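You operate a simulated robot arm through the tools that you are given. There is no shell and no other tool. Be economical: measure what you need, move in short steps, check, and stop when the job is done.

You run a simulated two-armed robot. Do the job below in one go: nothing can be reset, and whatever is moved stays where it is left.

JOB
Set the blue bottle to SIX and the black bottle to THREE.
Fine: hold each bottle while you turn its knob; stand both in the crate. Set down upright: blue bottle, black bottle.

The check looks at the end state, three seconds after you hand in, the way a careful person would. Anything else that was tipped, shoved, dropped, spilled or broken makes it a failure.

ROBOT AND FRAMES
Two 7-joint arms with two-finger parallel grippers on one trunk, on a base that drives. Base frame: it is fixed to the floor where the robot stands at the start and does not move with it; the origin is under the middle of the robot, x ahead of it, y to its left, z up; the surface under the hand at the start is at about z = 85. Lengths are in cm, angles in rad, forces in N, time in s.
The left shoulder is at the start at [7, 13.4, 125.1], the right one opposite. With the tool pointing down near the work surface each hand reaches from about 10 to 64 cm from the robot's upright axis, wherever it stands, measured 20 degrees to its own side. Places, roughly: inside of the green crate [80, 30, 90]; setting knob on the black bottle [50, 0, 100]; setting knob on the blue bottle [50, 20, 100]. Payload 1.57 kg a hand.
Tool frame (each hand has its own): the origin (TCP) lies between the finger pads and is the grasp point; the fingertips stand 3 cm ahead of it; z points along the fingers, y is the line along which they close. The gripper opens to 8 cm. The fingers are 1.7 cm wide and 1.2 cm thick; the gripper's body (4 by 8.2 cm) begins 8 cm behind the TCP.
Orientation is that of the tool frame in the base frame, as [roll, pitch, yaw] about the fixed x, y, z axes, in that order (R = Rz(yaw) Ry(pitch) Rx(roll)). With the fingers straight down and closing along the base's y, the tool's x points along the base's -x, its y along +y and its z along -z.

CONTROLS
- The arms move only by the tool nudge_tool. It takes "left_rows", "right_rows" or both (then of equal length, played together; a hand with none holds still); each is a list of rows, each a list of 7 numbers: the gripper command, from -1 (fully open) to 1 (shut), values between in proportion, then the shift along the tool's x, y, z in mm, then the turn, a rotation vector about the tool's x, y, z in rad. In form: [[gripper, dx, dy, dz, rx, ry, rz], ...]. A call has 1 to 12 rows; each row shifts and turns the commanded pose from where the row before left it, along the tool's axes as they then stand. A row lasts 0.2 s, in which the tool goes at most 5 cm and 0.15 rad; a call with a longer step from one row to the next is refused whole, and so is a gripper value outside its range. Where a pose cannot be reached the arm comes as near as it can. A force on the tool above 40 N (or 10 N above the force at the start of the call, whichever is more), or a blocked arm, ends the call early, and 0.2 s more pass. Each finger travels about 15.3 cm/s and halts on what it meets, pressing with about 21 N; the grip force reading is that of the motor and also rises with nothing between the fingers. The clock runs only during rows and for 0.2 s after the last one: add rows that do not move to give the fingers time. The reply holds the time, the measured pose of the TCP, the force on the tool along the base axes, the opening and the grip force, in the units named above and with some noise, with the torque about the TCP (base axes, N m) and any sound that the robot's microphone picked up.
- Cameras (640 x 400 px; columns grow to the right, rows downward): "scene" is now at [13.23, 2.15, 147.28]; the picture's right is [0.25, -0.97, 0.00], its down [-0.63, -0.16, -0.76] and it looks along [0.74, 0.19, -0.65] (base axes); focal length 248 px, centre (320, 200). "left" rides on the left gripper at [7.2, 0.7, -12.2] in its tool frame; the picture's right is [-0.09, 1.00, 0.00], its down [-0.84, -0.08, -0.54] and it looks along [-0.54, -0.05, 0.84] (tool axes); focal length 238 px, centre (320, 200). "right" rides on the right gripper at [7.2, -0.7, -12.2] in its tool frame; the picture's right is [0.09, 1.00, 0.00], its down [-0.84, 0.08, -0.54] and it looks along [-0.54, 0.05, 0.84] (tool axes); focal length 238 px, centre (320, 200). There is no depth. A picture from a camera that has moved, and an enlarged one, comes with that camera's place and axes in the base frame and with its lens.
- snapshot(camera): a new picture of that camera. It takes no simulated time.
- move_column(by): slides the trunk up (or, below 0, down) by that many cm; the arms and the scene camera ride with it, the base frame stays. It gives what a move gives, with no picture.
- base_move(legs): drives the robot by 1 to 6 legs, each [ahead, left, turn to the left] in cm, cm and rad, along the robot's own axes; the way and the turn of a leg run together, so that a leg with both is an arc; at most 150 cm and 3.142 rad a leg. The arms and the cameras ride along, it lands a little off, and it stops where it bumps. It gives what a move gives.
- pan_tilt(pan, tilt): turns the head with the scene camera to pan (to the left, within 1.501 rad either way) and tilt (down, from -0.506 to 1.204), counted from straight ahead of the robot. It gives what a move gives.
- enlarge(camera, box): a new picture of the part [left, top, right, bottom] of that camera's present view, enlarged. It takes no simulated time.
- hand_in(): hands the job in; it is judged then, once.

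Work in short steps. Places have to be worked out from the pictures, the camera data and where the tool is seen: move nearer, look again, correct. Check each grasp and each placing, and mend what went wrong. You have 120 turns and 108 pictures in all, those below and enlarged ones among them. Open the grippers and draw the arms clear of the work before you hand the job in, unless the task says otherwise; then end with one line.

The tools are called by a JSON object that holds its "fn" and its "kwargs". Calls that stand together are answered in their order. nudge_tool: Moves the arms, as the interface text tells. Its arguments: {"type":"object","properties":{"left_rows":{"type":"array","items":{"type":"array","items":{"type":"number"}}},"right_rows":{"type":"array","items":{"type":"array","items":{"type":"number"}}}},"required":[]} The other tools are called the same way: move_column (by) slides the trunk up or down; base_move (legs) drives the base; pan_tilt (pan, tilt) turns the head that bears the scene camera; snapshot (camera) takes a picture; enlarge (camera, box) takes an enlarged picture of a part of a camera's view; hand_in () hands the job in.

At the start:

```text
time_s: 0.0
left_ee_pos: [39.96, 33.29, 130.92]
left_tcp_rot: [3.141, 0.0, -3.14]
left_wrist_force: [0.6, -0.7, -1.4]
left_torque: [0.01, 0.01, 0.0]
left_width: 7.98
left_gripper_force: 0.0
right_ee_pos: [38.31, -6.83, 129.72]
right_tcp_rot: [-3.141, 0.0, 3.14]
right_wrist_force: [-0.3, 0.5, 0.5]
right_torque: [-0.02, -0.02, -0.02]
right_width: 8.0
right_gripper_force: 0.0
trunk travel left (down, up): [-82.5, 11.5]
robot x, y, heading: [-0.14, -0.12, -0.001]
head pan, tilt: [0.25, 0.705]
```

scene: 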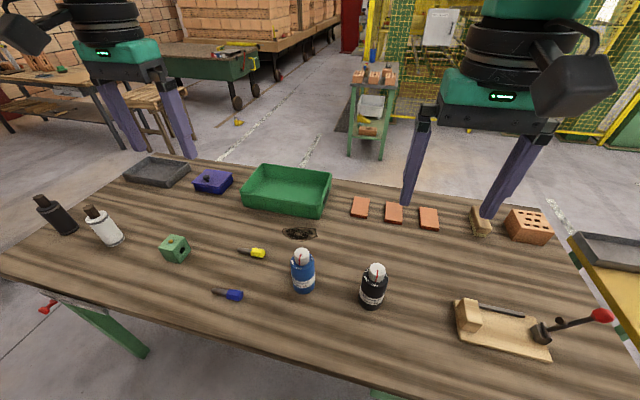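
right: 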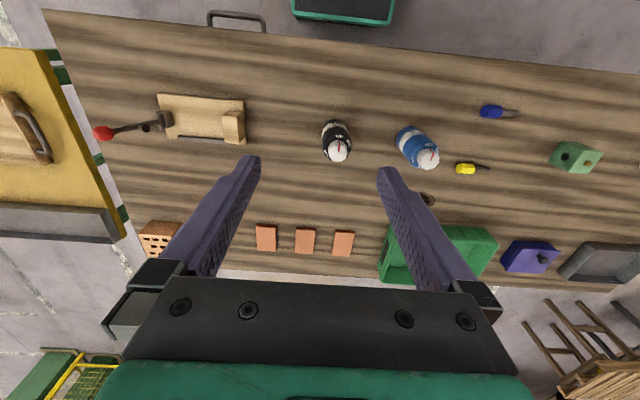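
left: 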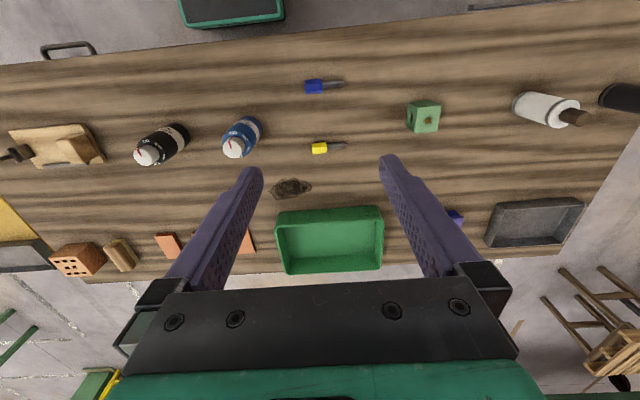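

The two bottles stand mid-table with white knobs on top that carry a red pointer. I'll enlarge them to read the dials.

{"fn": "enlarge", "kwargs": {"camera": "scene", "box": [270, 230, 410, 318]}}

{"fn": "enlarge", "kwargs": {"camera": "right", "box": [300, 100, 460, 200]}}

```text
4.55 times, centred on (340, 274) of scene
camera zoom: at [13.23, 2.15, 147.28], right [0.25, -0.97, 0.0], down [-0.63, -0.16, -0.76], along [0.74, 0.19, -0.65], focal length 1126 px, centre (229, -136)
```

zoom: 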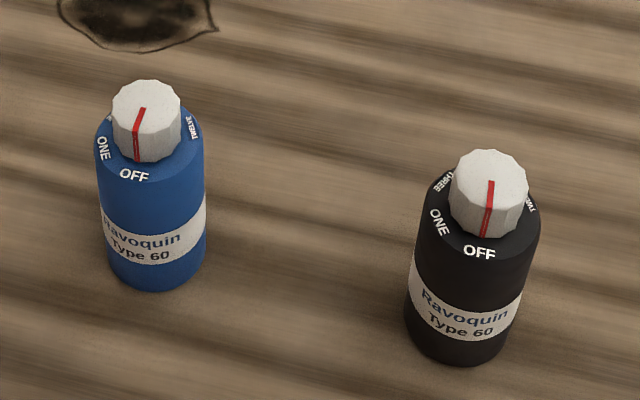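

```text
4.00 times, centred on (380, 150) of right
camera zoom: at [31.21, -7.54, 141.9], right [-0.09, 1.0, 0.0], down [0.84, 0.08, 0.54], along [0.54, 0.05, -0.84], focal length 953 px, centre (80, 400)
```

zoom: 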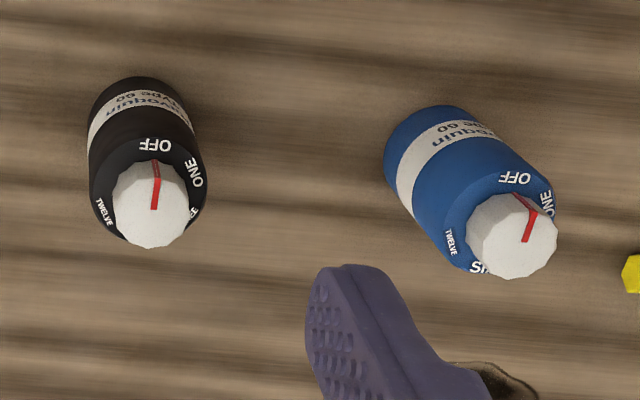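

Both pointers are at OFF. I put the blue knob at about [47,15,101] and the black at [47,-2.5,101]. I'll bring each hand's camera above its dial, looking straight down, to see all the labels.

{"fn": "nudge_tool", "kwargs": {"left_rows": [[-1, -18.3, -31.7, 21.7, 0, 0, 0], [-1, -18.3, -31.7, 21.7, 0, 0, 0], [-1, -18.3, -31.7, 21.7, 0, 0, 0], [-1, -18.3, -31.7, 21.7, 0, 0, 0], [-1, -18.3, -31.7, 21.7, 0, 0, 0], [-1, -18.3, -31.7, 21.7, 0, 0, 0], [-1, 0, 0, 0, 0, 0.143, 0], [-1, 0, 0, 0, 0, 0.143, 0], [-1, 0, 0, 0, 0, 0.143, 0], [-1, 0, 0, 0, 0, 0.143, 0], [-1, 0, 0, 0, 0, 0, 0]], "right_rows": [[-1, -20, 5, 20, 0, 0, 0], [-1, -20, 5, 20, 0, 0, 0], [-1, -20, 5, 20, 0, 0, 0], [-1, -20, 5, 20, 0, 0, 0], [-1, -20, 5, 20, 0, 0, 0], [-1, -20, 5, 20, 0, 0, 0], [-1, 0, 0, 0, 0, 0.143, 0], [-1, 0, 0, 0, 0, 0.143, 0], [-1, 0, 0, 0, 0, 0.143, 0], [-1, 0, 0, 0, 0, 0.143, 0], [-1, 0, 0, 0, 0, 0, 0]]}}

{"fn": "snapshot", "kwargs": {"camera": "left"}}

{"fn": "snapshot", "kwargs": {"camera": "right"}}

```text
time_s: 2.4
left_ee_pos: [42.98, 17.82, 115.25]
left_tcp_rot: [3.14, -0.57, -3.139]
left_wrist_force: [-0.7, 0.3, 0.4]
left_torque: [-0.02, -0.03, 0.04]
left_width: 7.99
left_gripper_force: 0.1
left hand out of reach, approached as far as the arm can: row 7, 8, 9, 10
right_ee_pos: [48.59, -3.88, 118.5]
right_tcp_rot: [-3.142, -0.425, -3.14]
right_wrist_force: [0.8, -0.1, -0.3]
right_torque: [0.0, -0.01, -0.01]
right_width: 7.99
right_gripper_force: 0.1
right hand out of reach, approached as far as the arm can: row 9, 10
trunk travel left (down, up): [-82.5, 11.5]
robot x, y, heading: [0.18, 0.31, 0.0]
head pan, tilt: [0.25, 0.705]
```

```text
102 pictures are left
camera left: at [43.42, 18.49, 129.21], right [0.08, 1.0, -0.05], down [1.0, -0.08, 0.0], along [0.0, -0.05, -1.0], focal length 238 px, centre (320, 200)
```

left: 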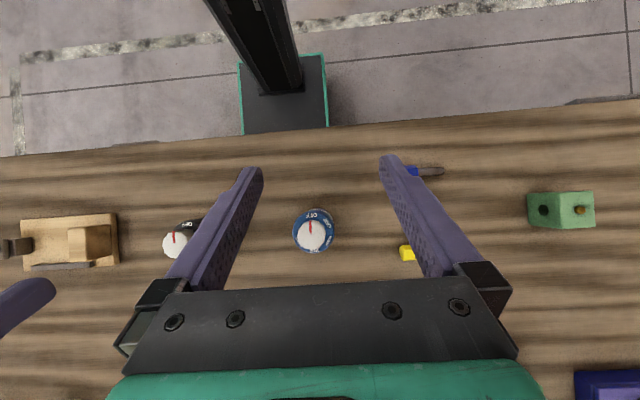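

```text
101 pictures are left
camera right: at [47.06, -4.57, 132.43], right [-0.09, 1.0, 0.04], down [0.99, 0.08, 0.15], along [0.15, 0.05, -0.99], focal length 238 px, centre (320, 200)
```

right: 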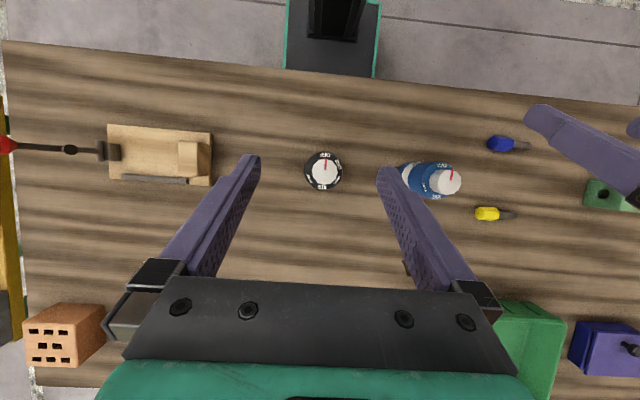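

The views are nearly vertical now, so I'll enlarge both dials.

{"fn": "enlarge", "kwargs": {"camera": "left", "box": [282, 205, 346, 255]}}

{"fn": "enlarge", "kwargs": {"camera": "right", "box": [292, 145, 356, 195]}}

```text
8.00 times, centred on (314, 230) of left
camera zoom: at [43.42, 18.49, 129.21], right [0.08, 1.0, -0.05], down [1.0, -0.08, 0.0], along [0.0, -0.05, -1.0], focal length 1907 px, centre (368, -40)
```

zoom: 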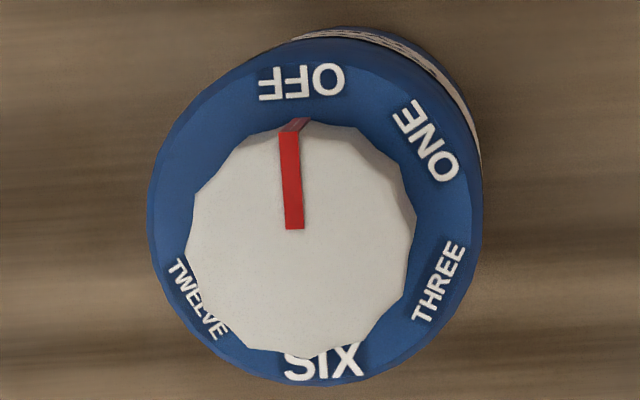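

```text
8.00 times, centred on (324, 170) of right
camera zoom: at [47.06, -4.57, 132.43], right [-0.09, 1.0, 0.04], down [0.99, 0.08, 0.15], along [0.15, 0.05, -0.99], focal length 1907 px, centre (288, 440)
```

zoom: 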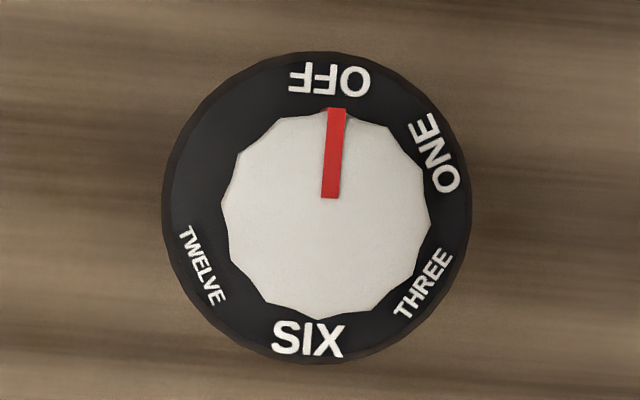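

The labels sit about 60° apart, clockwise seen from above: OFF, ONE, THREE, SIX, TWELVE. So black needs +120° and blue +180°. I put the bottles at about black [48,-2.7] and blue [47.4,15.8], 5.5 cm wide, with the shoulder at about z=96.5 and the knob top at about z=100. The plan is for the right hand to hold a bottle low from the robot's right side, and the left hand to turn the knob from above and then carry it. First I'll undo the tilts.

{"fn": "nudge_tool", "kwargs": {"left_rows": [[-1, 0, 0, 0, 0, -0.143, 0], [-1, 0, 0, 0, 0, -0.143, 0], [-1, 0, 0, 0, 0, -0.143, 0], [-1, 0, 0, 0, 0, -0.143, 0], [-1, 0, 30, -10, 0, 0, 0], [-1, 0, 30, -10, 0, 0, 0], [-1, 0, 0, 0, 0, 0, 0]], "right_rows": [[-1, 0, 0, 0, 0, -0.143, 0], [-1, 0, 0, 0, 0, -0.143, 0], [-1, 0, 0, 0, 0, -0.143, 0], [-1, 0, 0, 0, 0, -0.143, 0], [-1, 40, -25, 0, 0, 0, 0], [-1, 40, -25, 0, 0, 0, 0], [-1, 40, -25, 0, 0, 0, 0]]}}

```text
time_s: 4.0
left_ee_pos: [42.85, 23.83, 117.52]
left_tcp_rot: [3.141, 0.003, -3.14]
left_wrist_force: [-0.6, -0.4, 0.6]
left_torque: [0.05, -0.02, -0.03]
left_width: 7.98
left_gripper_force: 0.0
right_ee_pos: [36.4, -11.1, 116.76]
right_tcp_rot: [3.141, 0.151, 3.141]
right_wrist_force: [-0.5, 0.5, 0.7]
right_torque: [-0.01, 0.0, 0.0]
right_width: 7.99
right_gripper_force: 0.0
trunk travel left (down, up): [-82.5, 11.5]
robot x, y, heading: [-0.24, 0.25, -0.004]
head pan, tilt: [0.25, 0.705]
```

Next motions start from the achieved pose. I'll yaw the right hand 40° to the left and tilt it to point forward and down at about 38° below level.

{"fn": "nudge_tool", "kwargs": {"right_rows": [[-1, 0, 0, 0, 0, 0.15, 0], [-1, 0, 0, 0, 0, 0, -0.14], [-1, 0, 0, 0, 0, 0, -0.14], [-1, 0, 0, 0, 0, 0, -0.14], [-1, 0, 0, 0, 0, 0, -0.14], [-1, 0, 0, 0, 0, 0, -0.14], [-1, 0, 0, 0, 0, -0.15, 0], [-1, 0, 0, 0, 0, -0.15, 0], [-1, 0, 0, 0, 0, -0.15, 0], [-1, 0, 0, 0, 0, -0.15, 0], [-1, 0, 0, 0, 0, -0.15, 0], [-1, 0, 0, 0, 0, -0.15, 0]]}}

{"fn": "snapshot", "kwargs": {"camera": "scene"}}

```text
time_s: 6.6
left_ee_pos: [43.02, 23.92, 117.44]
left_tcp_rot: [-3.141, 0.0, -3.141]
left_wrist_force: [0.3, 0.4, -0.3]
left_torque: [-0.01, -0.03, 0.02]
left_width: 8.02
left_gripper_force: 0.0
right_ee_pos: [36.7, -11.43, 116.67]
right_tcp_rot: [3.14, 0.296, -2.442]
right_wrist_force: [-0.2, 0.0, 0.2]
right_torque: [0.0, 0.02, -0.03]
right_width: 7.99
right_gripper_force: 0.0
right hand out of reach, approached as far as the arm can: row 9, 10, 11, 12
trunk travel left (down, up): [-82.5, 11.5]
robot x, y, heading: [-0.31, -0.03, -0.002]
head pan, tilt: [0.25, 0.705]
```

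```text
98 pictures are left
camera scene: at [13.26, 2.17, 147.28], right [0.25, -0.97, 0.0], down [-0.63, -0.16, -0.76], along [0.74, 0.19, -0.65], focal length 248 px, centre (320, 200)
```

scene: 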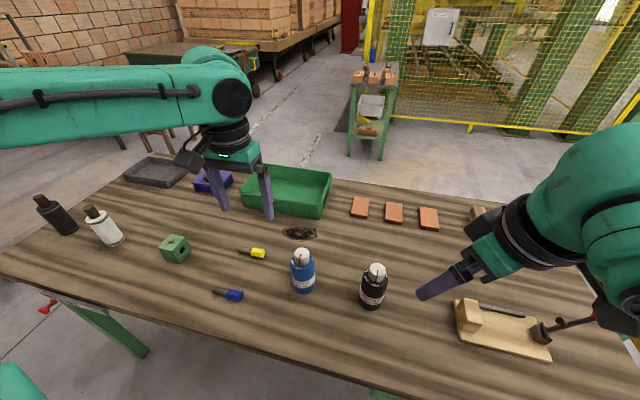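

The tilt stopped short at 0.3 rad with the wrist so close to the shoulder. I'll go down and out toward the pre-grasp and try tilting there.

{"fn": "nudge_tool", "kwargs": {"right_rows": [[-1, -2, 0, 35.6, 0, 0, 0], [-1, -2, 0, 35.6, 0, 0, 0], [-1, -2, 0, 35.6, 0, 0, 0], [-1, -2, 0, 35.6, 0, 0, 0], [-1, 0, 0, 0, 0, -0.15, 0], [-1, 0, 0, 0, 0, -0.15, 0], [-1, 0, 0, 0, 0, -0.15, 0], [-1, 0, 0, 0, 0, -0.15, 0]]}}

```text
time_s: 8.4
left_ee_pos: [42.82, 24.0, 117.42]
left_tcp_rot: [-3.139, 0.004, -3.14]
left_wrist_force: [-0.5, -0.4, -0.2]
left_torque: [-0.03, -0.02, -0.02]
left_width: 8.0
left_gripper_force: 0.1
right_ee_pos: [40.2, -5.68, 104.57]
right_tcp_rot: [-3.096, 0.726, -2.324]
right_wrist_force: [-0.1, 0.3, -0.3]
right_torque: [-0.03, -0.02, 0.0]
right_width: 7.98
right_gripper_force: 0.0
right hand out of reach, approached as far as the arm can: row 6, 7
trunk travel left (down, up): [-82.5, 11.5]
robot x, y, heading: [0.08, -0.21, 0.002]
head pan, tilt: [0.25, 0.705]
```

The tilt is now 0.73 rad. I'll shift sideways to line up with the black bottle, go lower to the pre-grasp, and tilt a bit more.

{"fn": "nudge_tool", "kwargs": {"right_rows": [[-1, 0, -36, 0, 0, 0, 0], [-1, 19, 0, 30, 0, 0, 0], [-1, 19, 0, 30, 0, 0, 0], [-1, 19, 0, 30, 0, 0, 0], [-1, 0, 0, 0, 0, -0.1, 0], [-1, 0, 0, 0, 0, -0.1, 0], [-1, 0, 0, 0, 0, 0, 0]]}}

{"fn": "snapshot", "kwargs": {"camera": "scene"}}

{"fn": "snapshot", "kwargs": {"camera": "right"}}

```text
time_s: 10.0
left_ee_pos: [43.2, 23.93, 117.34]
left_tcp_rot: [-3.141, 0.001, -3.139]
left_wrist_force: [0.6, 0.5, 0.1]
left_torque: [0.02, 0.01, 0.0]
left_width: 7.99
left_gripper_force: 0.1
right_ee_pos: [44.39, -7.18, 93.9]
right_tcp_rot: [-3.091, 0.929, -2.311]
right_wrist_force: [0.1, 0.2, -0.2]
right_torque: [0.0, 0.02, -0.02]
right_width: 8.01
right_gripper_force: 0.0
trunk travel left (down, up): [-82.5, 11.5]
robot x, y, heading: [-0.0, 0.04, -0.0]
head pan, tilt: [0.25, 0.705]
```

```text
97 pictures are left
camera scene: at [13.32, 2.15, 147.27], right [0.25, -0.97, 0.0], down [-0.63, -0.16, -0.76], along [0.74, 0.19, -0.65], focal length 248 px, centre (320, 200)
```

scene: 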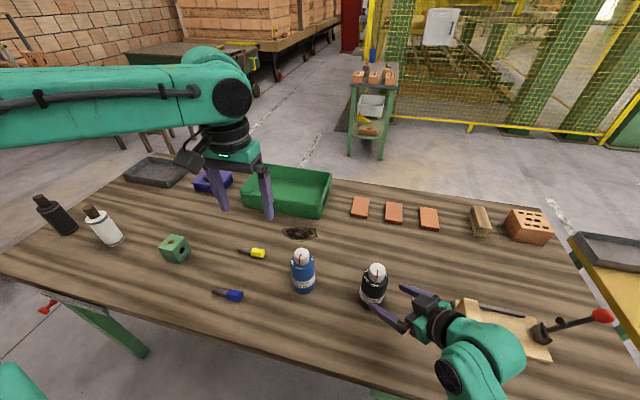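

```text
96 pictures are left
camera right: at [34.99, -17.66, 95.43], right [-0.74, 0.66, -0.1], down [-0.03, 0.12, 0.99], along [0.67, 0.74, -0.07], focal length 238 px, centre (320, 200)
```

right: 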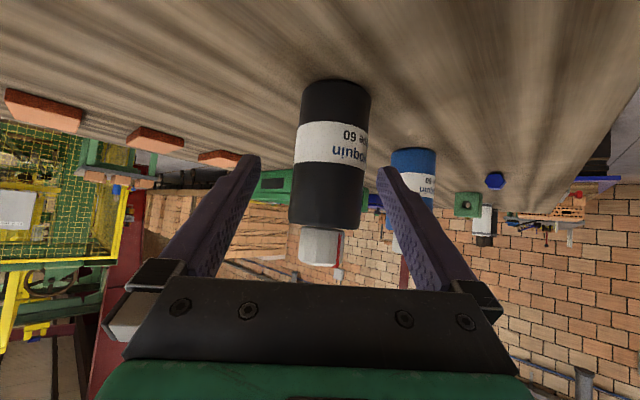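

The bottle is centred between the open fingers. I'll advance about 6.8 cm along the tool axis and then close.

{"fn": "nudge_tool", "kwargs": {"right_rows": [[-1, 0, 3, 17, 0, 0, 0], [-1, 0, 0, 17, 0, 0, 0], [-1, 0, 0, 17, 0, 0, 0], [-1, 0, 0, 16, 0, 0, 0], [-1, 0, 0, 0, 0, 0, 0]]}}

{"fn": "snapshot", "kwargs": {"camera": "right"}}

{"fn": "enlarge", "kwargs": {"camera": "scene", "box": [270, 230, 470, 350]}}

```text
time_s: 11.2
left_ee_pos: [43.02, 23.96, 117.47]
left_tcp_rot: [3.141, 0.001, -3.138]
left_wrist_force: [0.6, 0.4, 0.0]
left_torque: [0.01, 0.01, -0.02]
left_width: 8.02
left_gripper_force: 0.0
right_ee_pos: [48.15, -3.2, 89.92]
right_tcp_rot: [-3.09, 0.929, -2.311]
right_wrist_force: [-0.1, -0.4, -0.2]
right_torque: [0.0, 0.02, 0.0]
right_width: 8.0
right_gripper_force: 0.0
trunk travel left (down, up): [-82.5, 11.5]
robot x, y, heading: [-0.22, -0.32, -0.001]
head pan, tilt: [0.25, 0.705]
```

```text
95 pictures are left
camera right: at [38.64, -13.71, 91.34], right [-0.74, 0.66, -0.1], down [-0.03, 0.12, 0.99], along [0.67, 0.74, -0.07], focal length 238 px, centre (320, 200)
```

right: 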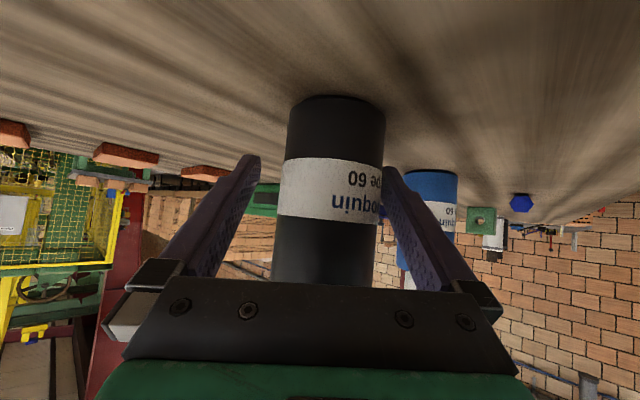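

```text
3.20 times, centred on (370, 290) of scene
camera zoom: at [13.22, 2.13, 147.28], right [0.25, -0.97, 0.0], down [-0.63, -0.16, -0.76], along [0.74, 0.19, -0.65], focal length 792 px, centre (160, -88)
```

zoom: 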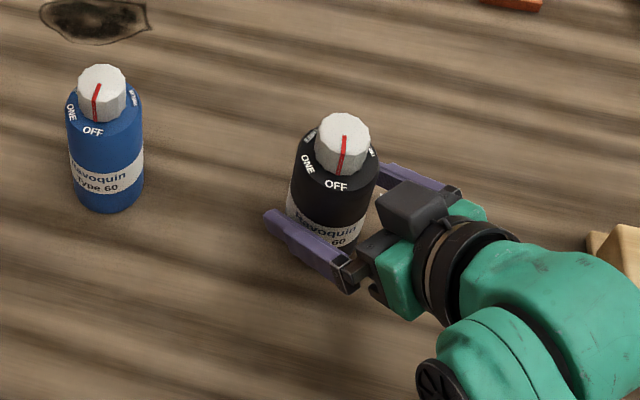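

The bottle sits about 5 mm toward the tool's +y side. I'll shift 5 mm to centre it and close gently in stages.

{"fn": "nudge_tool", "kwargs": {"right_rows": [[-1, 0, 5, 0, 0, 0, 0], [-0.3, 0, 0, 0, 0, 0, 0], [0.2, 0, 0, 0, 0, 0, 0], [0.6, 0, 0, 0, 0, 0, 0], [1, 0, 0, 0, 0, 0, 0], [1, 0, 0, 0, 0, 0, 0]]}}

{"fn": "enlarge", "kwargs": {"camera": "scene", "box": [270, 230, 470, 350]}}

```text
time_s: 12.6
left_ee_pos: [43.08, 24.09, 117.49]
left_tcp_rot: [3.141, 0.0, -3.14]
left_wrist_force: [1.6, -0.9, 1.3]
left_torque: [-0.01, 0.01, 0.03]
left_width: 8.02
left_gripper_force: 0.0
right_ee_pos: [47.65, -2.81, 89.92]
right_tcp_rot: [-3.091, 0.926, -2.31]
right_wrist_force: [0.4, 0.9, 0.6]
right_torque: [0.1, 0.0, -0.02]
right_width: 5.92
right_gripper_force: 21.1
trunk travel left (down, up): [-82.5, 11.5]
robot x, y, heading: [0.13, 0.28, -0.001]
head pan, tilt: [0.25, 0.705]
```

```text
3.20 times, centred on (370, 290) of scene
camera zoom: at [13.25, 2.17, 147.28], right [0.25, -0.97, 0.0], down [-0.63, -0.16, -0.76], along [0.74, 0.19, -0.65], focal length 792 px, centre (160, -88)
```

zoom: 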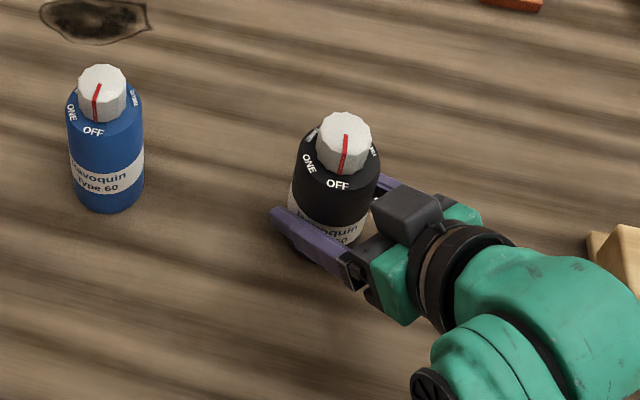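

The black bottle is held firmly (5.9 cm). I'll bring the left hand over the knob at a safe height.

{"fn": "nudge_tool", "kwargs": {"left_rows": [[-1, -7, -38.4, 0, 0, 0, 0], [-1, -7, -38.4, 0, 0, 0, 0], [-1, -7, -38.4, 0, 0, 0, 0], [-1, -7, -38.4, 0, 0, 0, 0], [-1, -7, -38.4, 0, 0, 0, 0], [-1, -7, -38.4, 0, 0, 0, 0], [-1, -7, -38.4, 0, 0, 0, 0], [-1, 0, 0, 25, 0, 0, 0], [-1, 0, 0, 0, 0, 0, 0]], "right_rows": [[1, 0, 0, 0, 0, 0, 0], [1, 0, 0, 0, 0, 0, 0], [1, 0, 0, 0, 0, 0, 0], [1, 0, 0, 0, 0, 0, 0], [1, 0, 0, 0, 0, 0, 0], [1, 0, 0, 0, 0, 0, 0], [1, 0, 0, 0, 0, 0, 0], [1, 0, 0, 0, 0, 0, 0], [1, 0, 0, 0, 0, 0, 0]]}}

{"fn": "snapshot", "kwargs": {"camera": "left"}}

{"fn": "snapshot", "kwargs": {"camera": "scene"}}

```text
time_s: 14.6
left_ee_pos: [43.4, 6.32, 113.74]
left_tcp_rot: [3.14, 0.001, -3.141]
left_wrist_force: [-0.3, -0.1, -0.1]
left_torque: [-0.02, -0.02, -0.01]
left_width: 8.01
left_gripper_force: 0.1
left hand out of reach, approached as far as the arm can: row 5, 6, 7
right_ee_pos: [47.67, -2.88, 89.91]
right_tcp_rot: [-3.09, 0.928, -2.31]
right_wrist_force: [-1.5, 0.6, 0.8]
right_torque: [0.06, 0.11, 0.01]
right_width: 5.93
right_gripper_force: 20.8
trunk travel left (down, up): [-82.5, 11.5]
robot x, y, heading: [-0.08, -0.07, 0.005]
head pan, tilt: [0.25, 0.705]
```

```text
92 pictures are left
camera left: at [36.07, 6.88, 125.77], right [0.09, 1.0, 0.0], down [0.84, -0.08, 0.54], along [0.54, -0.05, -0.84], focal length 238 px, centre (320, 200)
```

left: 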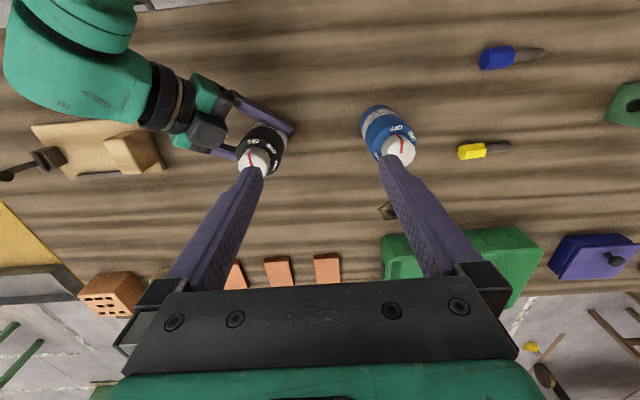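

```text
91 pictures are left
camera scene: at [13.19, 2.15, 147.28], right [0.25, -0.97, 0.0], down [-0.63, -0.16, -0.76], along [0.74, 0.19, -0.65], focal length 248 px, centre (320, 200)
```

scene: 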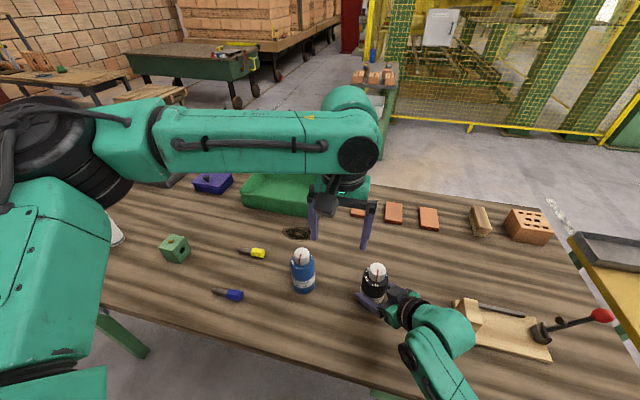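

The left arm stopped near y≈6 at this height. I'll try to get further right a little lower.

{"fn": "nudge_tool", "kwargs": {"left_rows": [[-1, 0, -20, 12, 0, 0, 0], [-1, -10, -20, 12, 0, 0, 0], [-1, -10, -20, 12, 0, 0, 0], [-1, -10, -20, 0, 0, 0, 0], [-1, 0, -20, 0, 0, 0, 0], [-1, 0, 0, 0, 0, 0, 0]]}}

```text
time_s: 16.0
left_ee_pos: [41.86, 5.18, 110.8]
left_tcp_rot: [-3.139, 0.002, -3.14]
left_wrist_force: [-0.5, -0.5, 0.3]
left_torque: [0.02, -0.01, 0.0]
left_width: 7.98
left_gripper_force: 0.0
left hand out of reach, approached as far as the arm can: row 1, 2, 3, 4, 5
right_ee_pos: [47.68, -2.86, 89.91]
right_tcp_rot: [-3.09, 0.928, -2.312]
right_wrist_force: [-1.1, 0.7, 0.7]
right_torque: [0.1, 0.11, 0.02]
right_width: 5.94
right_gripper_force: 20.7
trunk travel left (down, up): [-82.5, 11.5]
robot x, y, heading: [-0.01, 0.25, 0.003]
head pan, tilt: [0.25, 0.705]
```

It's stuck there, possibly on a wrist limit at this yaw. I'll yaw the left hand clockwise (the turning direction) and try again.

{"fn": "nudge_tool", "kwargs": {"left_rows": [[-1, 0, 10, 0, 0, 0, 0.15], [-1, 0, 0, 0, 0, 0, 0.15], [-1, 0, 0, 0, 0, 0, 0.15], [-1, 0, 0, 0, 0, 0, 0.15], [-1, -14, -14, 0, 0, 0, 0], [-1, -14, -14, 0, 0, 0, 0], [-1, -14, -14, 0, 0, 0, 0], [-1, 0, 0, 0, 0, 0, 0]]}}

```text
time_s: 17.8
left_ee_pos: [41.72, 5.11, 110.67]
left_tcp_rot: [3.141, 0.001, 2.543]
left_wrist_force: [-0.1, 0.4, -0.4]
left_torque: [0.0, -0.01, 0.0]
left_width: 8.0
left_gripper_force: 0.0
left hand out of reach, approached as far as the arm can: row 5, 6, 7
right_ee_pos: [47.74, -2.9, 89.92]
right_tcp_rot: [-3.089, 0.93, -2.312]
right_wrist_force: [1.7, 0.0, 1.7]
right_torque: [0.1, 0.05, 0.01]
right_width: 5.94
right_gripper_force: 21.5
trunk travel left (down, up): [-82.5, 11.5]
robot x, y, heading: [-0.39, -0.34, 0.003]
head pan, tilt: [0.25, 0.705]
```

The left arm seems limited to about 11–13° inward, whatever the yaw. I'll move the left hand away, lift the black bottle 1 cm with the right hand, and try carrying it to y≈+6.5 where both hands should reach.

{"fn": "nudge_tool", "kwargs": {"left_rows": [[-1, 22, 33, -10, 0, 0, 0], [-1, 22, 33, -10, 0, 0, 0], [-1, 22, 33, -10, 0, 0, 0], [-1, 0, 0, 0, 0, 0, 0], [-1, 0, 0, 0, 0, 0, 0], [-1, 0, 0, 0, 0, 0, 0], [-1, 0, 0, 0, 0, 0, 0], [-1, 0, 0, 0, 0, 0, 0], [-1, 0, 0, 0, 0, 0, 0], [-1, 0, 0, 0, 0, 0, 0]], "right_rows": [[1, 0, 0, 0, 0, 0, 0], [1, 0, 0, 0, 0, 0, 0], [1, 0, 0, 0, 0, 0, 0], [1, -8, 0, -6, 0, 0, 0], [1, -8.4, 12.8, 11.2, 0, 0, 0], [1, -8.4, 12.8, 11.2, 0, 0, 0], [1, -8.4, 12.8, 11.2, 0, 0, 0], [1, -8.4, 12.8, 11.2, 0, 0, 0], [1, -8.4, 12.8, 11.2, 0, 0, 0], [1, 0, 0, 0, 0, 0, 0]]}}

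{"fn": "snapshot", "kwargs": {"camera": "scene"}}

```text
time_s: 20.0
left_ee_pos: [41.77, 17.44, 113.63]
left_tcp_rot: [3.141, 0.0, 2.541]
left_wrist_force: [0.0, -0.1, 0.4]
left_torque: [0.0, -0.08, 0.01]
left_width: 8.04
left_gripper_force: 0.1
right_ee_pos: [48.32, 6.68, 90.87]
right_tcp_rot: [-3.09, 0.929, -2.31]
right_wrist_force: [1.0, 0.1, -2.6]
right_torque: [0.01, 0.03, -0.01]
right_width: 5.91
right_gripper_force: 21.0
trunk travel left (down, up): [-82.5, 11.5]
robot x, y, heading: [-0.24, 0.16, -0.002]
head pan, tilt: [0.25, 0.705]
```

```text
90 pictures are left
camera scene: at [13.29, 2.09, 147.27], right [0.25, -0.97, 0.0], down [-0.63, -0.16, -0.76], along [0.74, 0.19, -0.65], focal length 248 px, centre (320, 200)
```

scene: 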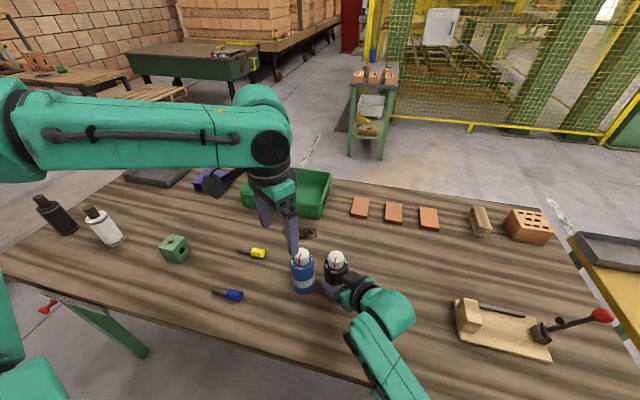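

That worked: the bottle is at [48.3,6.7], 1 cm up. I'll set it down and bring the left hand (yaw back to 0) above its knob.

{"fn": "nudge_tool", "kwargs": {"left_rows": [[-1, 0, 0, 0, 0, 0, -0.15], [-1, 0, 0, 0, 0, 0, -0.15], [-1, 0, 0, 0, 0, 0, -0.15], [-1, 0, 0, 0, 0, 0, -0.15], [-1, -16, -26.5, 0, 0, 0, 0], [-1, -16, -26.5, 0, 0, 0, 0], [-1, -16, -26.5, 0, 0, 0, 0], [-1, -16, -26.5, 0, 0, 0, 0], [-1, 0, 0, 0, 0, 0, 0]], "right_rows": [[1, 2.5, 0, 1.9, 0, 0, 0], [1, 2.5, 0, 1.9, 0, 0, 0], [1, 2.2, 0, 1.6, 0, 0, 0], [1, 0, 0, 0, 0, 0, 0], [1, 0, 0, 0, 0, 0, 0], [1, 0, 0, 0, 0, 0, 0], [1, 0, 0, 0, 0, 0, 0], [1, 0, 0, 0, 0, 0, 0], [1, 0, 0, 0, 0, 0, 0]]}}

{"fn": "snapshot", "kwargs": {"camera": "left"}}

{"fn": "snapshot", "kwargs": {"camera": "scene"}}

```text
time_s: 22.0
left_ee_pos: [46.93, 8.61, 113.59]
left_tcp_rot: [3.141, 0.002, -3.14]
left_wrist_force: [0.1, 0.0, 0.3]
left_torque: [-0.02, 0.0, 0.02]
left_width: 8.0
left_gripper_force: 0.0
left hand out of reach, approached as far as the arm can: row 8
right_ee_pos: [48.09, 6.5, 90.02]
right_tcp_rot: [-3.089, 0.931, -2.31]
right_wrist_force: [3.3, 0.5, 6.7]
right_torque: [0.23, 0.04, -0.1]
right_width: 5.88
right_gripper_force: 20.4
trunk travel left (down, up): [-82.5, 11.5]
robot x, y, heading: [0.01, -0.1, -0.0]
head pan, tilt: [0.25, 0.705]
```

```text
89 pictures are left
camera left: at [39.59, 9.13, 125.51], right [0.09, 1.0, 0.0], down [0.84, -0.08, 0.54], along [0.54, -0.05, -0.84], focal length 238 px, centre (320, 200)
```

left: 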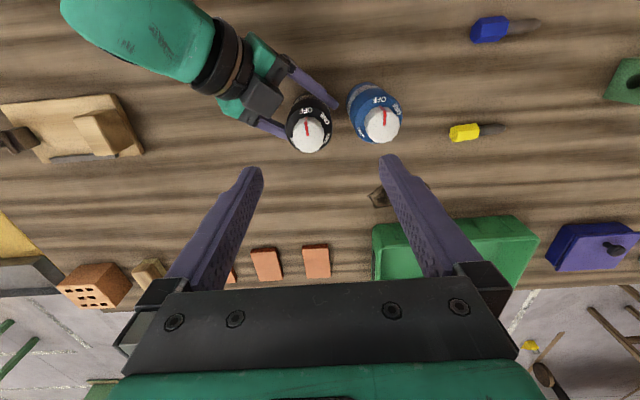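

```text
88 pictures are left
camera scene: at [13.19, 2.14, 147.29], right [0.25, -0.97, 0.0], down [-0.63, -0.16, -0.76], along [0.74, 0.19, -0.65], focal length 248 px, centre (320, 200)
```

scene: 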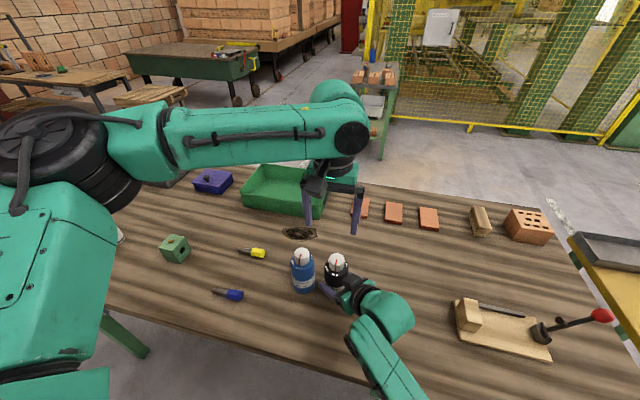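

The left hand's limit is at y≈8.6 for x=47, and it loosens closer to the robot. I'll bring the bottle back and slightly left, to about [42,8].

{"fn": "nudge_tool", "kwargs": {"right_rows": [[1, -8, 0, -6, 0, 0, 0], [1, 4.4, 13.6, -5.9, 0, 0, 0], [1, 4.4, 13.6, -5.9, 0, 0, 0], [1, 4.4, 13.6, -5.9, 0, 0, 0], [1, 4.4, 13.6, -5.9, 0, 0, 0], [1, 0, 0, 0, 0, 0, 0]], "left_rows": [[-1, 0, 10, 0, 0, 0, 0], [-1, 5, 0, 0, 0, 0, 0], [-1, 10, 0, 0, 0, 0, 0], [-1, 10, 0, 0, 0, 0, 0], [-1, 10, 0, 0, 0, 0, 0], [-1, 0, 0, 0, 0, 0, 0]]}}

{"fn": "snapshot", "kwargs": {"camera": "left"}}

```text
time_s: 23.4
left_ee_pos: [43.26, 9.39, 113.56]
left_tcp_rot: [3.141, 0.0, -3.139]
left_wrist_force: [0.0, -0.3, -0.3]
left_torque: [-0.03, 0.0, 0.01]
left_width: 7.99
left_gripper_force: 0.1
right_ee_pos: [42.32, 8.2, 90.47]
right_tcp_rot: [-3.091, 0.926, -2.313]
right_wrist_force: [-0.3, -0.1, -2.8]
right_torque: [-0.04, -0.01, 0.01]
right_width: 5.91
right_gripper_force: 21.2
trunk travel left (down, up): [-82.5, 11.5]
robot x, y, heading: [-0.32, -0.05, 0.006]
head pan, tilt: [0.25, 0.705]
```

```text
87 pictures are left
camera left: at [35.93, 9.88, 125.59], right [0.09, 1.0, 0.0], down [0.84, -0.08, 0.54], along [0.54, -0.05, -0.84], focal length 238 px, centre (320, 200)
```

left: 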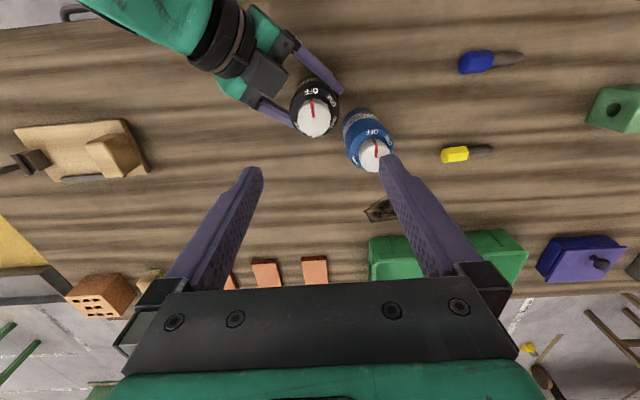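

The knob is at about [42.0,8.6]. I'll set the bottle down, centre the left hand, narrow its opening to about 5.2 cm, and descend partway.

{"fn": "nudge_tool", "kwargs": {"right_rows": [[1, 2, 0, 1.5, 0, 0, 0], [1, 2, 0, 1.5, 0, 0, 0], [1, 0, 0, 0, 0, 0, 0], [1, 0, 0, 0, 0, 0, 0], [1, 0, 0, 0, 0, 0, 0], [1, 0, 0, 0, 0, 0, 0]], "left_rows": [[-0.3, 12.6, -8, 0, 0, 0, 0], [-0.3, 0, 0, 0, 0, 0, 0], [-0.3, 0, 0, 25, 0, 0, 0], [-0.3, 0, 0, 25, 0, 0, 0], [-0.3, 0, 0, 25, 0, 0, 0], [-0.3, 0, 0, 0, 0, 0, 0]]}}

{"fn": "snapshot", "kwargs": {"camera": "left"}}

{"fn": "snapshot", "kwargs": {"camera": "scene"}}

```text
time_s: 24.8
left_ee_pos: [41.96, 8.46, 106.15]
left_tcp_rot: [-3.141, 0.001, -3.14]
left_wrist_force: [-0.6, 0.8, -0.4]
left_torque: [0.01, 0.03, 0.01]
left_width: 5.19
left_gripper_force: 0.0
right_ee_pos: [42.27, 8.36, 90.08]
right_tcp_rot: [-3.091, 0.926, -2.31]
right_wrist_force: [-0.5, -0.1, -2.7]
right_torque: [0.0, 0.0, 0.01]
right_width: 5.87
right_gripper_force: 21.2
trunk travel left (down, up): [-82.5, 11.5]
robot x, y, heading: [-0.12, 0.06, 0.002]
head pan, tilt: [0.25, 0.705]
```

```text
86 pictures are left
camera left: at [34.66, 9.13, 118.16], right [0.09, 1.0, 0.0], down [0.84, -0.08, 0.54], along [0.54, -0.05, -0.84], focal length 238 px, centre (320, 200)
```

left: 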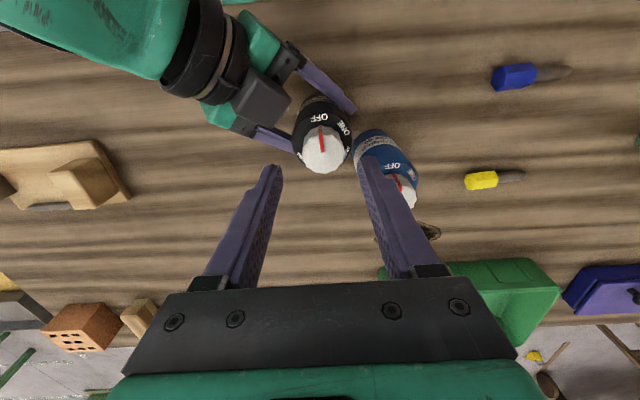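

```text
85 pictures are left
camera scene: at [13.26, 2.14, 147.28], right [0.25, -0.97, 0.0], down [-0.63, -0.16, -0.76], along [0.74, 0.19, -0.65], focal length 248 px, centre (320, 200)
```

scene: 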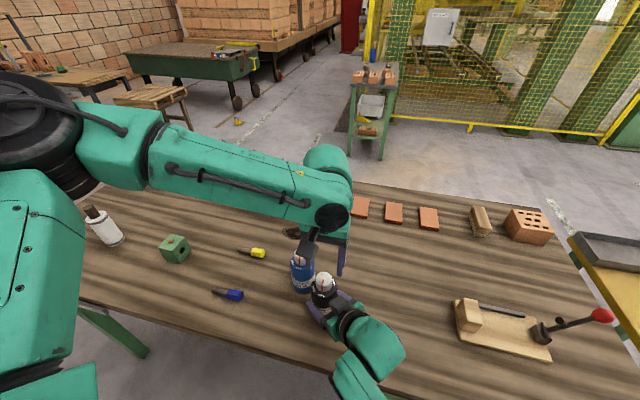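

The bottle hovers just above the table. I'll fine-centre by 3 mm, then descend so the tips stop just above the shoulder (TCP z≈100.3).

{"fn": "nudge_tool", "kwargs": {"left_rows": [[-0.3, 3, 2, 0, 0, 0, 0], [-0.3, 0, 0, 20, 0, 0, 0], [-0.3, 0, 0, 20, 0, 0, 0], [-0.3, 0, 0, 18, 0, 0, 0], [-0.3, 0, 0, 0, 0, 0, 0]]}}

{"fn": "snapshot", "kwargs": {"camera": "left"}}

{"fn": "enlarge", "kwargs": {"camera": "scene", "box": [260, 220, 420, 320]}}

```text
time_s: 26.0
left_ee_pos: [41.66, 8.75, 100.3]
left_tcp_rot: [3.141, 0.001, -3.14]
left_wrist_force: [-0.6, 0.3, -1.1]
left_torque: [0.03, 0.02, -0.02]
left_width: 5.22
left_gripper_force: 0.1
right_ee_pos: [42.29, 8.24, 90.1]
right_tcp_rot: [-3.091, 0.928, -2.31]
right_wrist_force: [-0.3, 0.5, -2.3]
right_torque: [0.03, 0.0, -0.01]
right_width: 5.88
right_gripper_force: 21.0
trunk travel left (down, up): [-82.5, 11.5]
robot x, y, heading: [-0.02, -0.17, 0.001]
head pan, tilt: [0.25, 0.705]
```

```text
84 pictures are left
camera left: at [34.57, 9.35, 112.19], right [0.09, 1.0, 0.0], down [0.84, -0.08, 0.54], along [0.54, -0.05, -0.84], focal length 238 px, centre (320, 200)
```

left: 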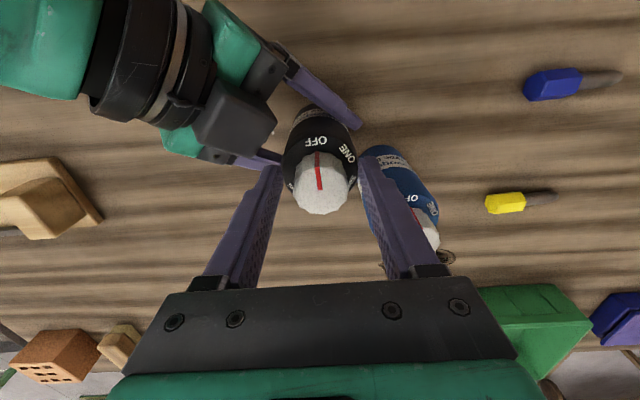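

```text
4.00 times, centred on (340, 270) of scene
camera zoom: at [13.26, 2.14, 147.28], right [0.25, -0.97, 0.0], down [-0.63, -0.16, -0.76], along [0.74, 0.19, -0.65], focal length 991 px, centre (240, -80)
```

zoom: 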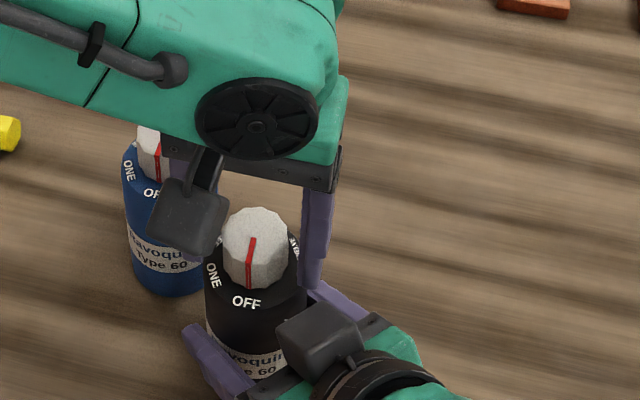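

I'll enlarge the left view to check the finger alignment with the knob.

{"fn": "enlarge", "kwargs": {"camera": "left", "box": [250, 120, 390, 230]}}

```text
3.64 times, centred on (320, 175) of left
camera zoom: at [34.57, 9.35, 112.19], right [0.09, 1.0, 0.0], down [0.84, -0.08, 0.54], along [0.54, -0.05, -0.84], focal length 867 px, centre (320, 291)
```

zoom: 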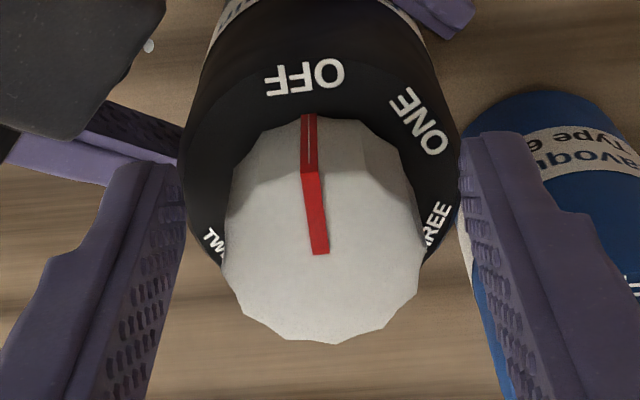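

The knob centre is at about [41.7,8.7], right between the fingers. I'll close on the knob, then turn clockwise about 0.9 rad as a first part.

{"fn": "nudge_tool", "kwargs": {"left_rows": [[0.2, 0, 0, 0, 0, 0, 0], [0.6, 0, 0, 0, 0, 0, 0], [1, 0, 0, 0, 0, 0, 0], [1, 0, 0, 0, 0, 0, 0]]}}

{"fn": "nudge_tool", "kwargs": {"left_rows": [[1, 0, 0, 0, 0, 0, 0.15], [1, 0, 0, 0, 0, 0, 0.15], [1, 0, 0, 0, 0, 0, 0.15], [1, 0, 0, 0, 0, 0, 0.15], [1, 0, 0, 0, 0, 0, 0.15], [1, 0, 0, 0, 0, 0, 0.15], [1, 0, 0, 0, 0, 0, 0]]}}

{"fn": "snapshot", "kwargs": {"camera": "left"}}

```text
time_s: 27.0
left_ee_pos: [41.85, 8.67, 100.17]
left_tcp_rot: [3.141, -0.001, -3.139]
left_wrist_force: [1.3, 0.3, -0.6]
left_torque: [-0.32, -0.09, -0.02]
left_width: 3.52
left_gripper_force: 21.1
right_ee_pos: [42.22, 8.29, 90.17]
right_tcp_rot: [-3.09, 0.929, -2.311]
right_wrist_force: [0.0, 0.6, -0.1]
right_torque: [0.32, 0.02, -0.01]
right_width: 5.87
right_gripper_force: 20.8
trunk travel left (down, up): [-82.5, 11.5]
robot x, y, heading: [0.19, -0.1, -0.0]
head pan, tilt: [0.25, 0.705]
```

```text
time_s: 28.6
left_ee_pos: [41.7, 8.89, 100.39]
left_tcp_rot: [-3.141, -0.003, 2.24]
left_wrist_force: [-1.6, 17.0, 0.0]
left_torque: [1.03, -0.08, 0.1]
left_width: 3.53
left_gripper_force: 21.4
right_ee_pos: [42.27, 8.11, 90.06]
right_tcp_rot: [-3.088, 0.927, -2.312]
right_wrist_force: [0.9, -17.1, -1.6]
right_torque: [0.72, 0.22, -0.06]
right_width: 5.9
right_gripper_force: 21.0
trunk travel left (down, up): [-82.5, 11.5]
robot x, y, heading: [0.11, 0.27, 0.002]
head pan, tilt: [0.25, 0.705]
```

```text
81 pictures are left
camera left: at [37.72, 14.79, 112.31], right [0.84, 0.55, 0.0], down [0.46, -0.71, 0.54], along [0.29, -0.45, -0.84], focal length 238 px, centre (320, 200)
```

left: 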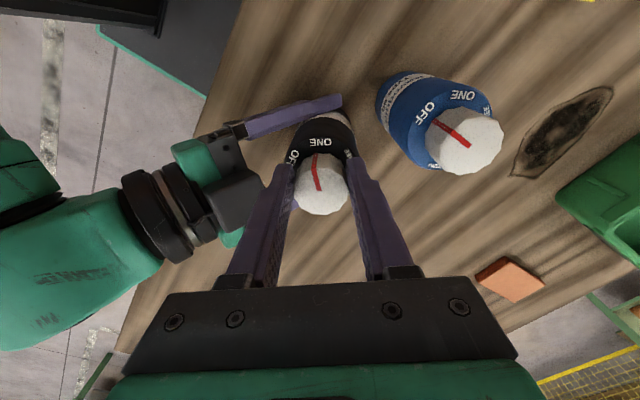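

The knob turns well and the pointer is near ONE, but a 17 N side load has built up. I'll ease the left hand 2 mm toward +y and keep turning.

{"fn": "nudge_tool", "kwargs": {"left_rows": [[1, 1.6, 1.2, 0, 0, 0, 0], [1, 0, 0, 0, 0, 0, 0.149], [1, 0, 0, 0, 0, 0, 0.149], [1, 0, 0, 0, 0, 0, 0.149], [1, 0, 0, 0, 0, 0, 0.149], [1, 0, 0, 0, 0, 0, 0]]}}

{"fn": "snapshot", "kwargs": {"camera": "left"}}

```text
time_s: 30.0
left_ee_pos: [41.82, 8.75, 100.45]
left_tcp_rot: [3.14, 0.003, 1.643]
left_wrist_force: [9.3, 7.2, -2.3]
left_torque: [0.45, -0.65, 0.06]
left_width: 3.47
left_gripper_force: 20.8
right_ee_pos: [42.19, 8.28, 90.18]
right_tcp_rot: [-3.092, 0.926, -2.311]
right_wrist_force: [-9.0, -6.8, 1.5]
right_torque: [0.27, -0.27, 0.05]
right_width: 5.85
right_gripper_force: 20.8
trunk travel left (down, up): [-82.5, 11.5]
robot x, y, heading: [0.33, 0.05, 0.004]
head pan, tilt: [0.25, 0.705]
```

```text
80 pictures are left
camera left: at [41.87, 16.06, 112.41], right [1.0, -0.02, 0.0], down [-0.02, -0.84, 0.54], along [-0.01, -0.54, -0.84], focal length 238 px, centre (320, 200)
```

left: 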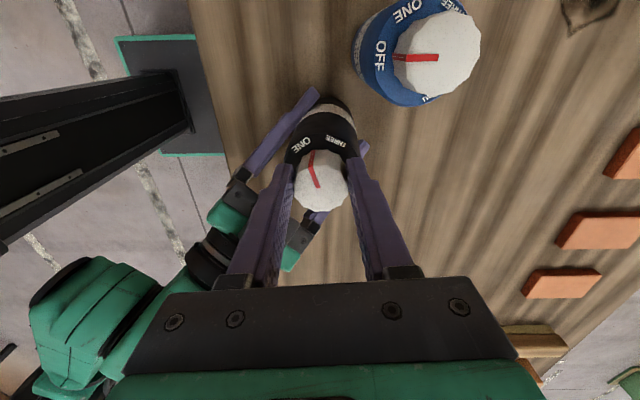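

The pointer is between ONE and THREE (1.5 rad so far). I'll do the remaining 0.6 rad with a small relief shift.

{"fn": "nudge_tool", "kwargs": {"left_rows": [[1, 1, 1, 0, 0, 0, 0], [1, 0, 0, 0, 0, 0, 0.149], [1, 0, 0, 0, 0, 0, 0.149], [1, 0, 0, 0, 0, 0, 0.149], [1, 0, 0, 0, 0, 0, 0.149], [1, 0, 0, 0, 0, 0, 0]]}}

{"fn": "enlarge", "kwargs": {"camera": "left", "box": [250, 80, 390, 230]}}

```text
time_s: 31.4
left_ee_pos: [41.91, 9.04, 100.33]
left_tcp_rot: [3.135, 0.002, 1.047]
left_wrist_force: [19.9, -5.2, 4.4]
left_torque: [-0.22, -1.14, 0.13]
left_width: 3.52
left_gripper_force: 20.8
right_ee_pos: [42.17, 8.41, 90.11]
right_tcp_rot: [-3.093, 0.925, -2.312]
right_wrist_force: [-19.5, 5.6, -7.1]
right_torque: [-0.43, -0.95, -0.01]
right_width: 5.89
right_gripper_force: 21.5
trunk travel left (down, up): [-82.5, 11.5]
robot x, y, heading: [0.18, -0.13, -0.001]
head pan, tilt: [0.25, 0.705]
```

```text
2.67 times, centred on (320, 155) of left
camera zoom: at [45.96, 14.86, 112.39], right [0.82, -0.58, 0.01], down [-0.49, -0.68, 0.54], along [-0.31, -0.45, -0.84], focal length 636 px, centre (320, 320)
```

zoom: 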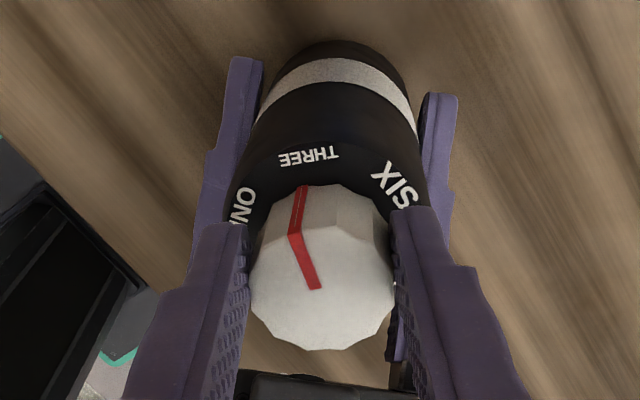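

The pointer seems to lag THREE by about 10°. I'll check from the scene camera as well.

{"fn": "enlarge", "kwargs": {"camera": "scene", "box": [280, 230, 380, 320]}}

```text
4.44 times, centred on (330, 275) of scene
camera zoom: at [13.28, 2.15, 147.27], right [0.25, -0.97, 0.0], down [-0.63, -0.16, -0.76], along [0.74, 0.19, -0.65], focal length 1101 px, centre (276, -133)
```

zoom: 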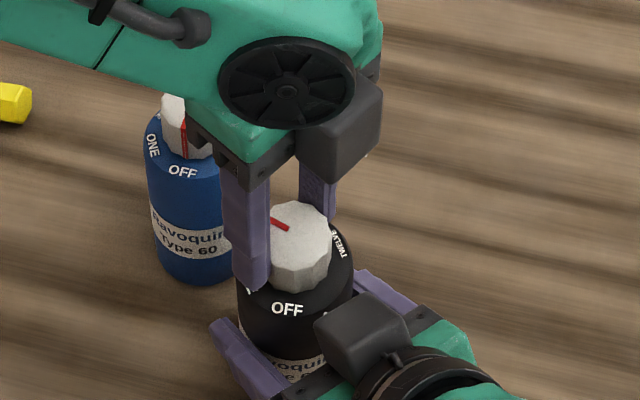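

I'll turn a further 0.15 rad with relief, then open, raise the left hand and look properly.

{"fn": "nudge_tool", "kwargs": {"left_rows": [[1, 1, 1.7, 0, 0, 0, 0], [1, 0, 0, 0, 0, 0, 0.08], [1, 0, 0, 0, 0, 0, 0.07], [1, 0, 0, 0, 0, 0, 0], [-0.3, 0, 0, 0, 0, 0, 0], [-0.3, 0, 0, 0, 0, 0, 0], [-0.3, 0, 0, -30, 0, 0, 0], [-0.3, 0, 0, -30, 0, 0, 0], [-0.3, 0, 0, -30, 0, 0, 0], [-0.3, 0, 0, 0, 0, 0, 0]]}}

{"fn": "snapshot", "kwargs": {"camera": "left"}}

```text
time_s: 33.6
left_ee_pos: [42.0, 9.06, 109.34]
left_tcp_rot: [3.141, 0.001, 0.901]
left_wrist_force: [0.4, -0.2, -0.4]
left_torque: [0.02, -0.01, 0.05]
left_width: 5.18
left_gripper_force: 0.0
right_ee_pos: [42.23, 8.29, 90.12]
right_tcp_rot: [-3.091, 0.928, -2.31]
right_wrist_force: [-0.7, 1.3, -3.1]
right_torque: [0.0, 0.02, 0.02]
right_width: 5.85
right_gripper_force: 21.2
trunk travel left (down, up): [-82.5, 11.5]
robot x, y, heading: [0.01, 0.24, 0.003]
head pan, tilt: [0.25, 0.705]
```

```text
77 pictures are left
camera left: at [46.9, 14.39, 121.32], right [0.72, -0.69, 0.0], down [-0.58, -0.61, 0.54], along [-0.37, -0.39, -0.84], focal length 238 px, centre (320, 200)
```

left: 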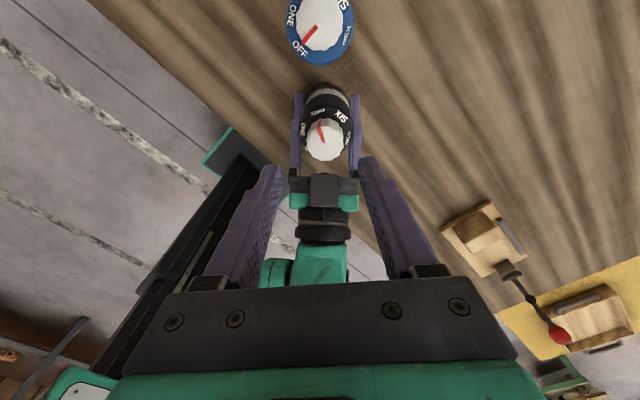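

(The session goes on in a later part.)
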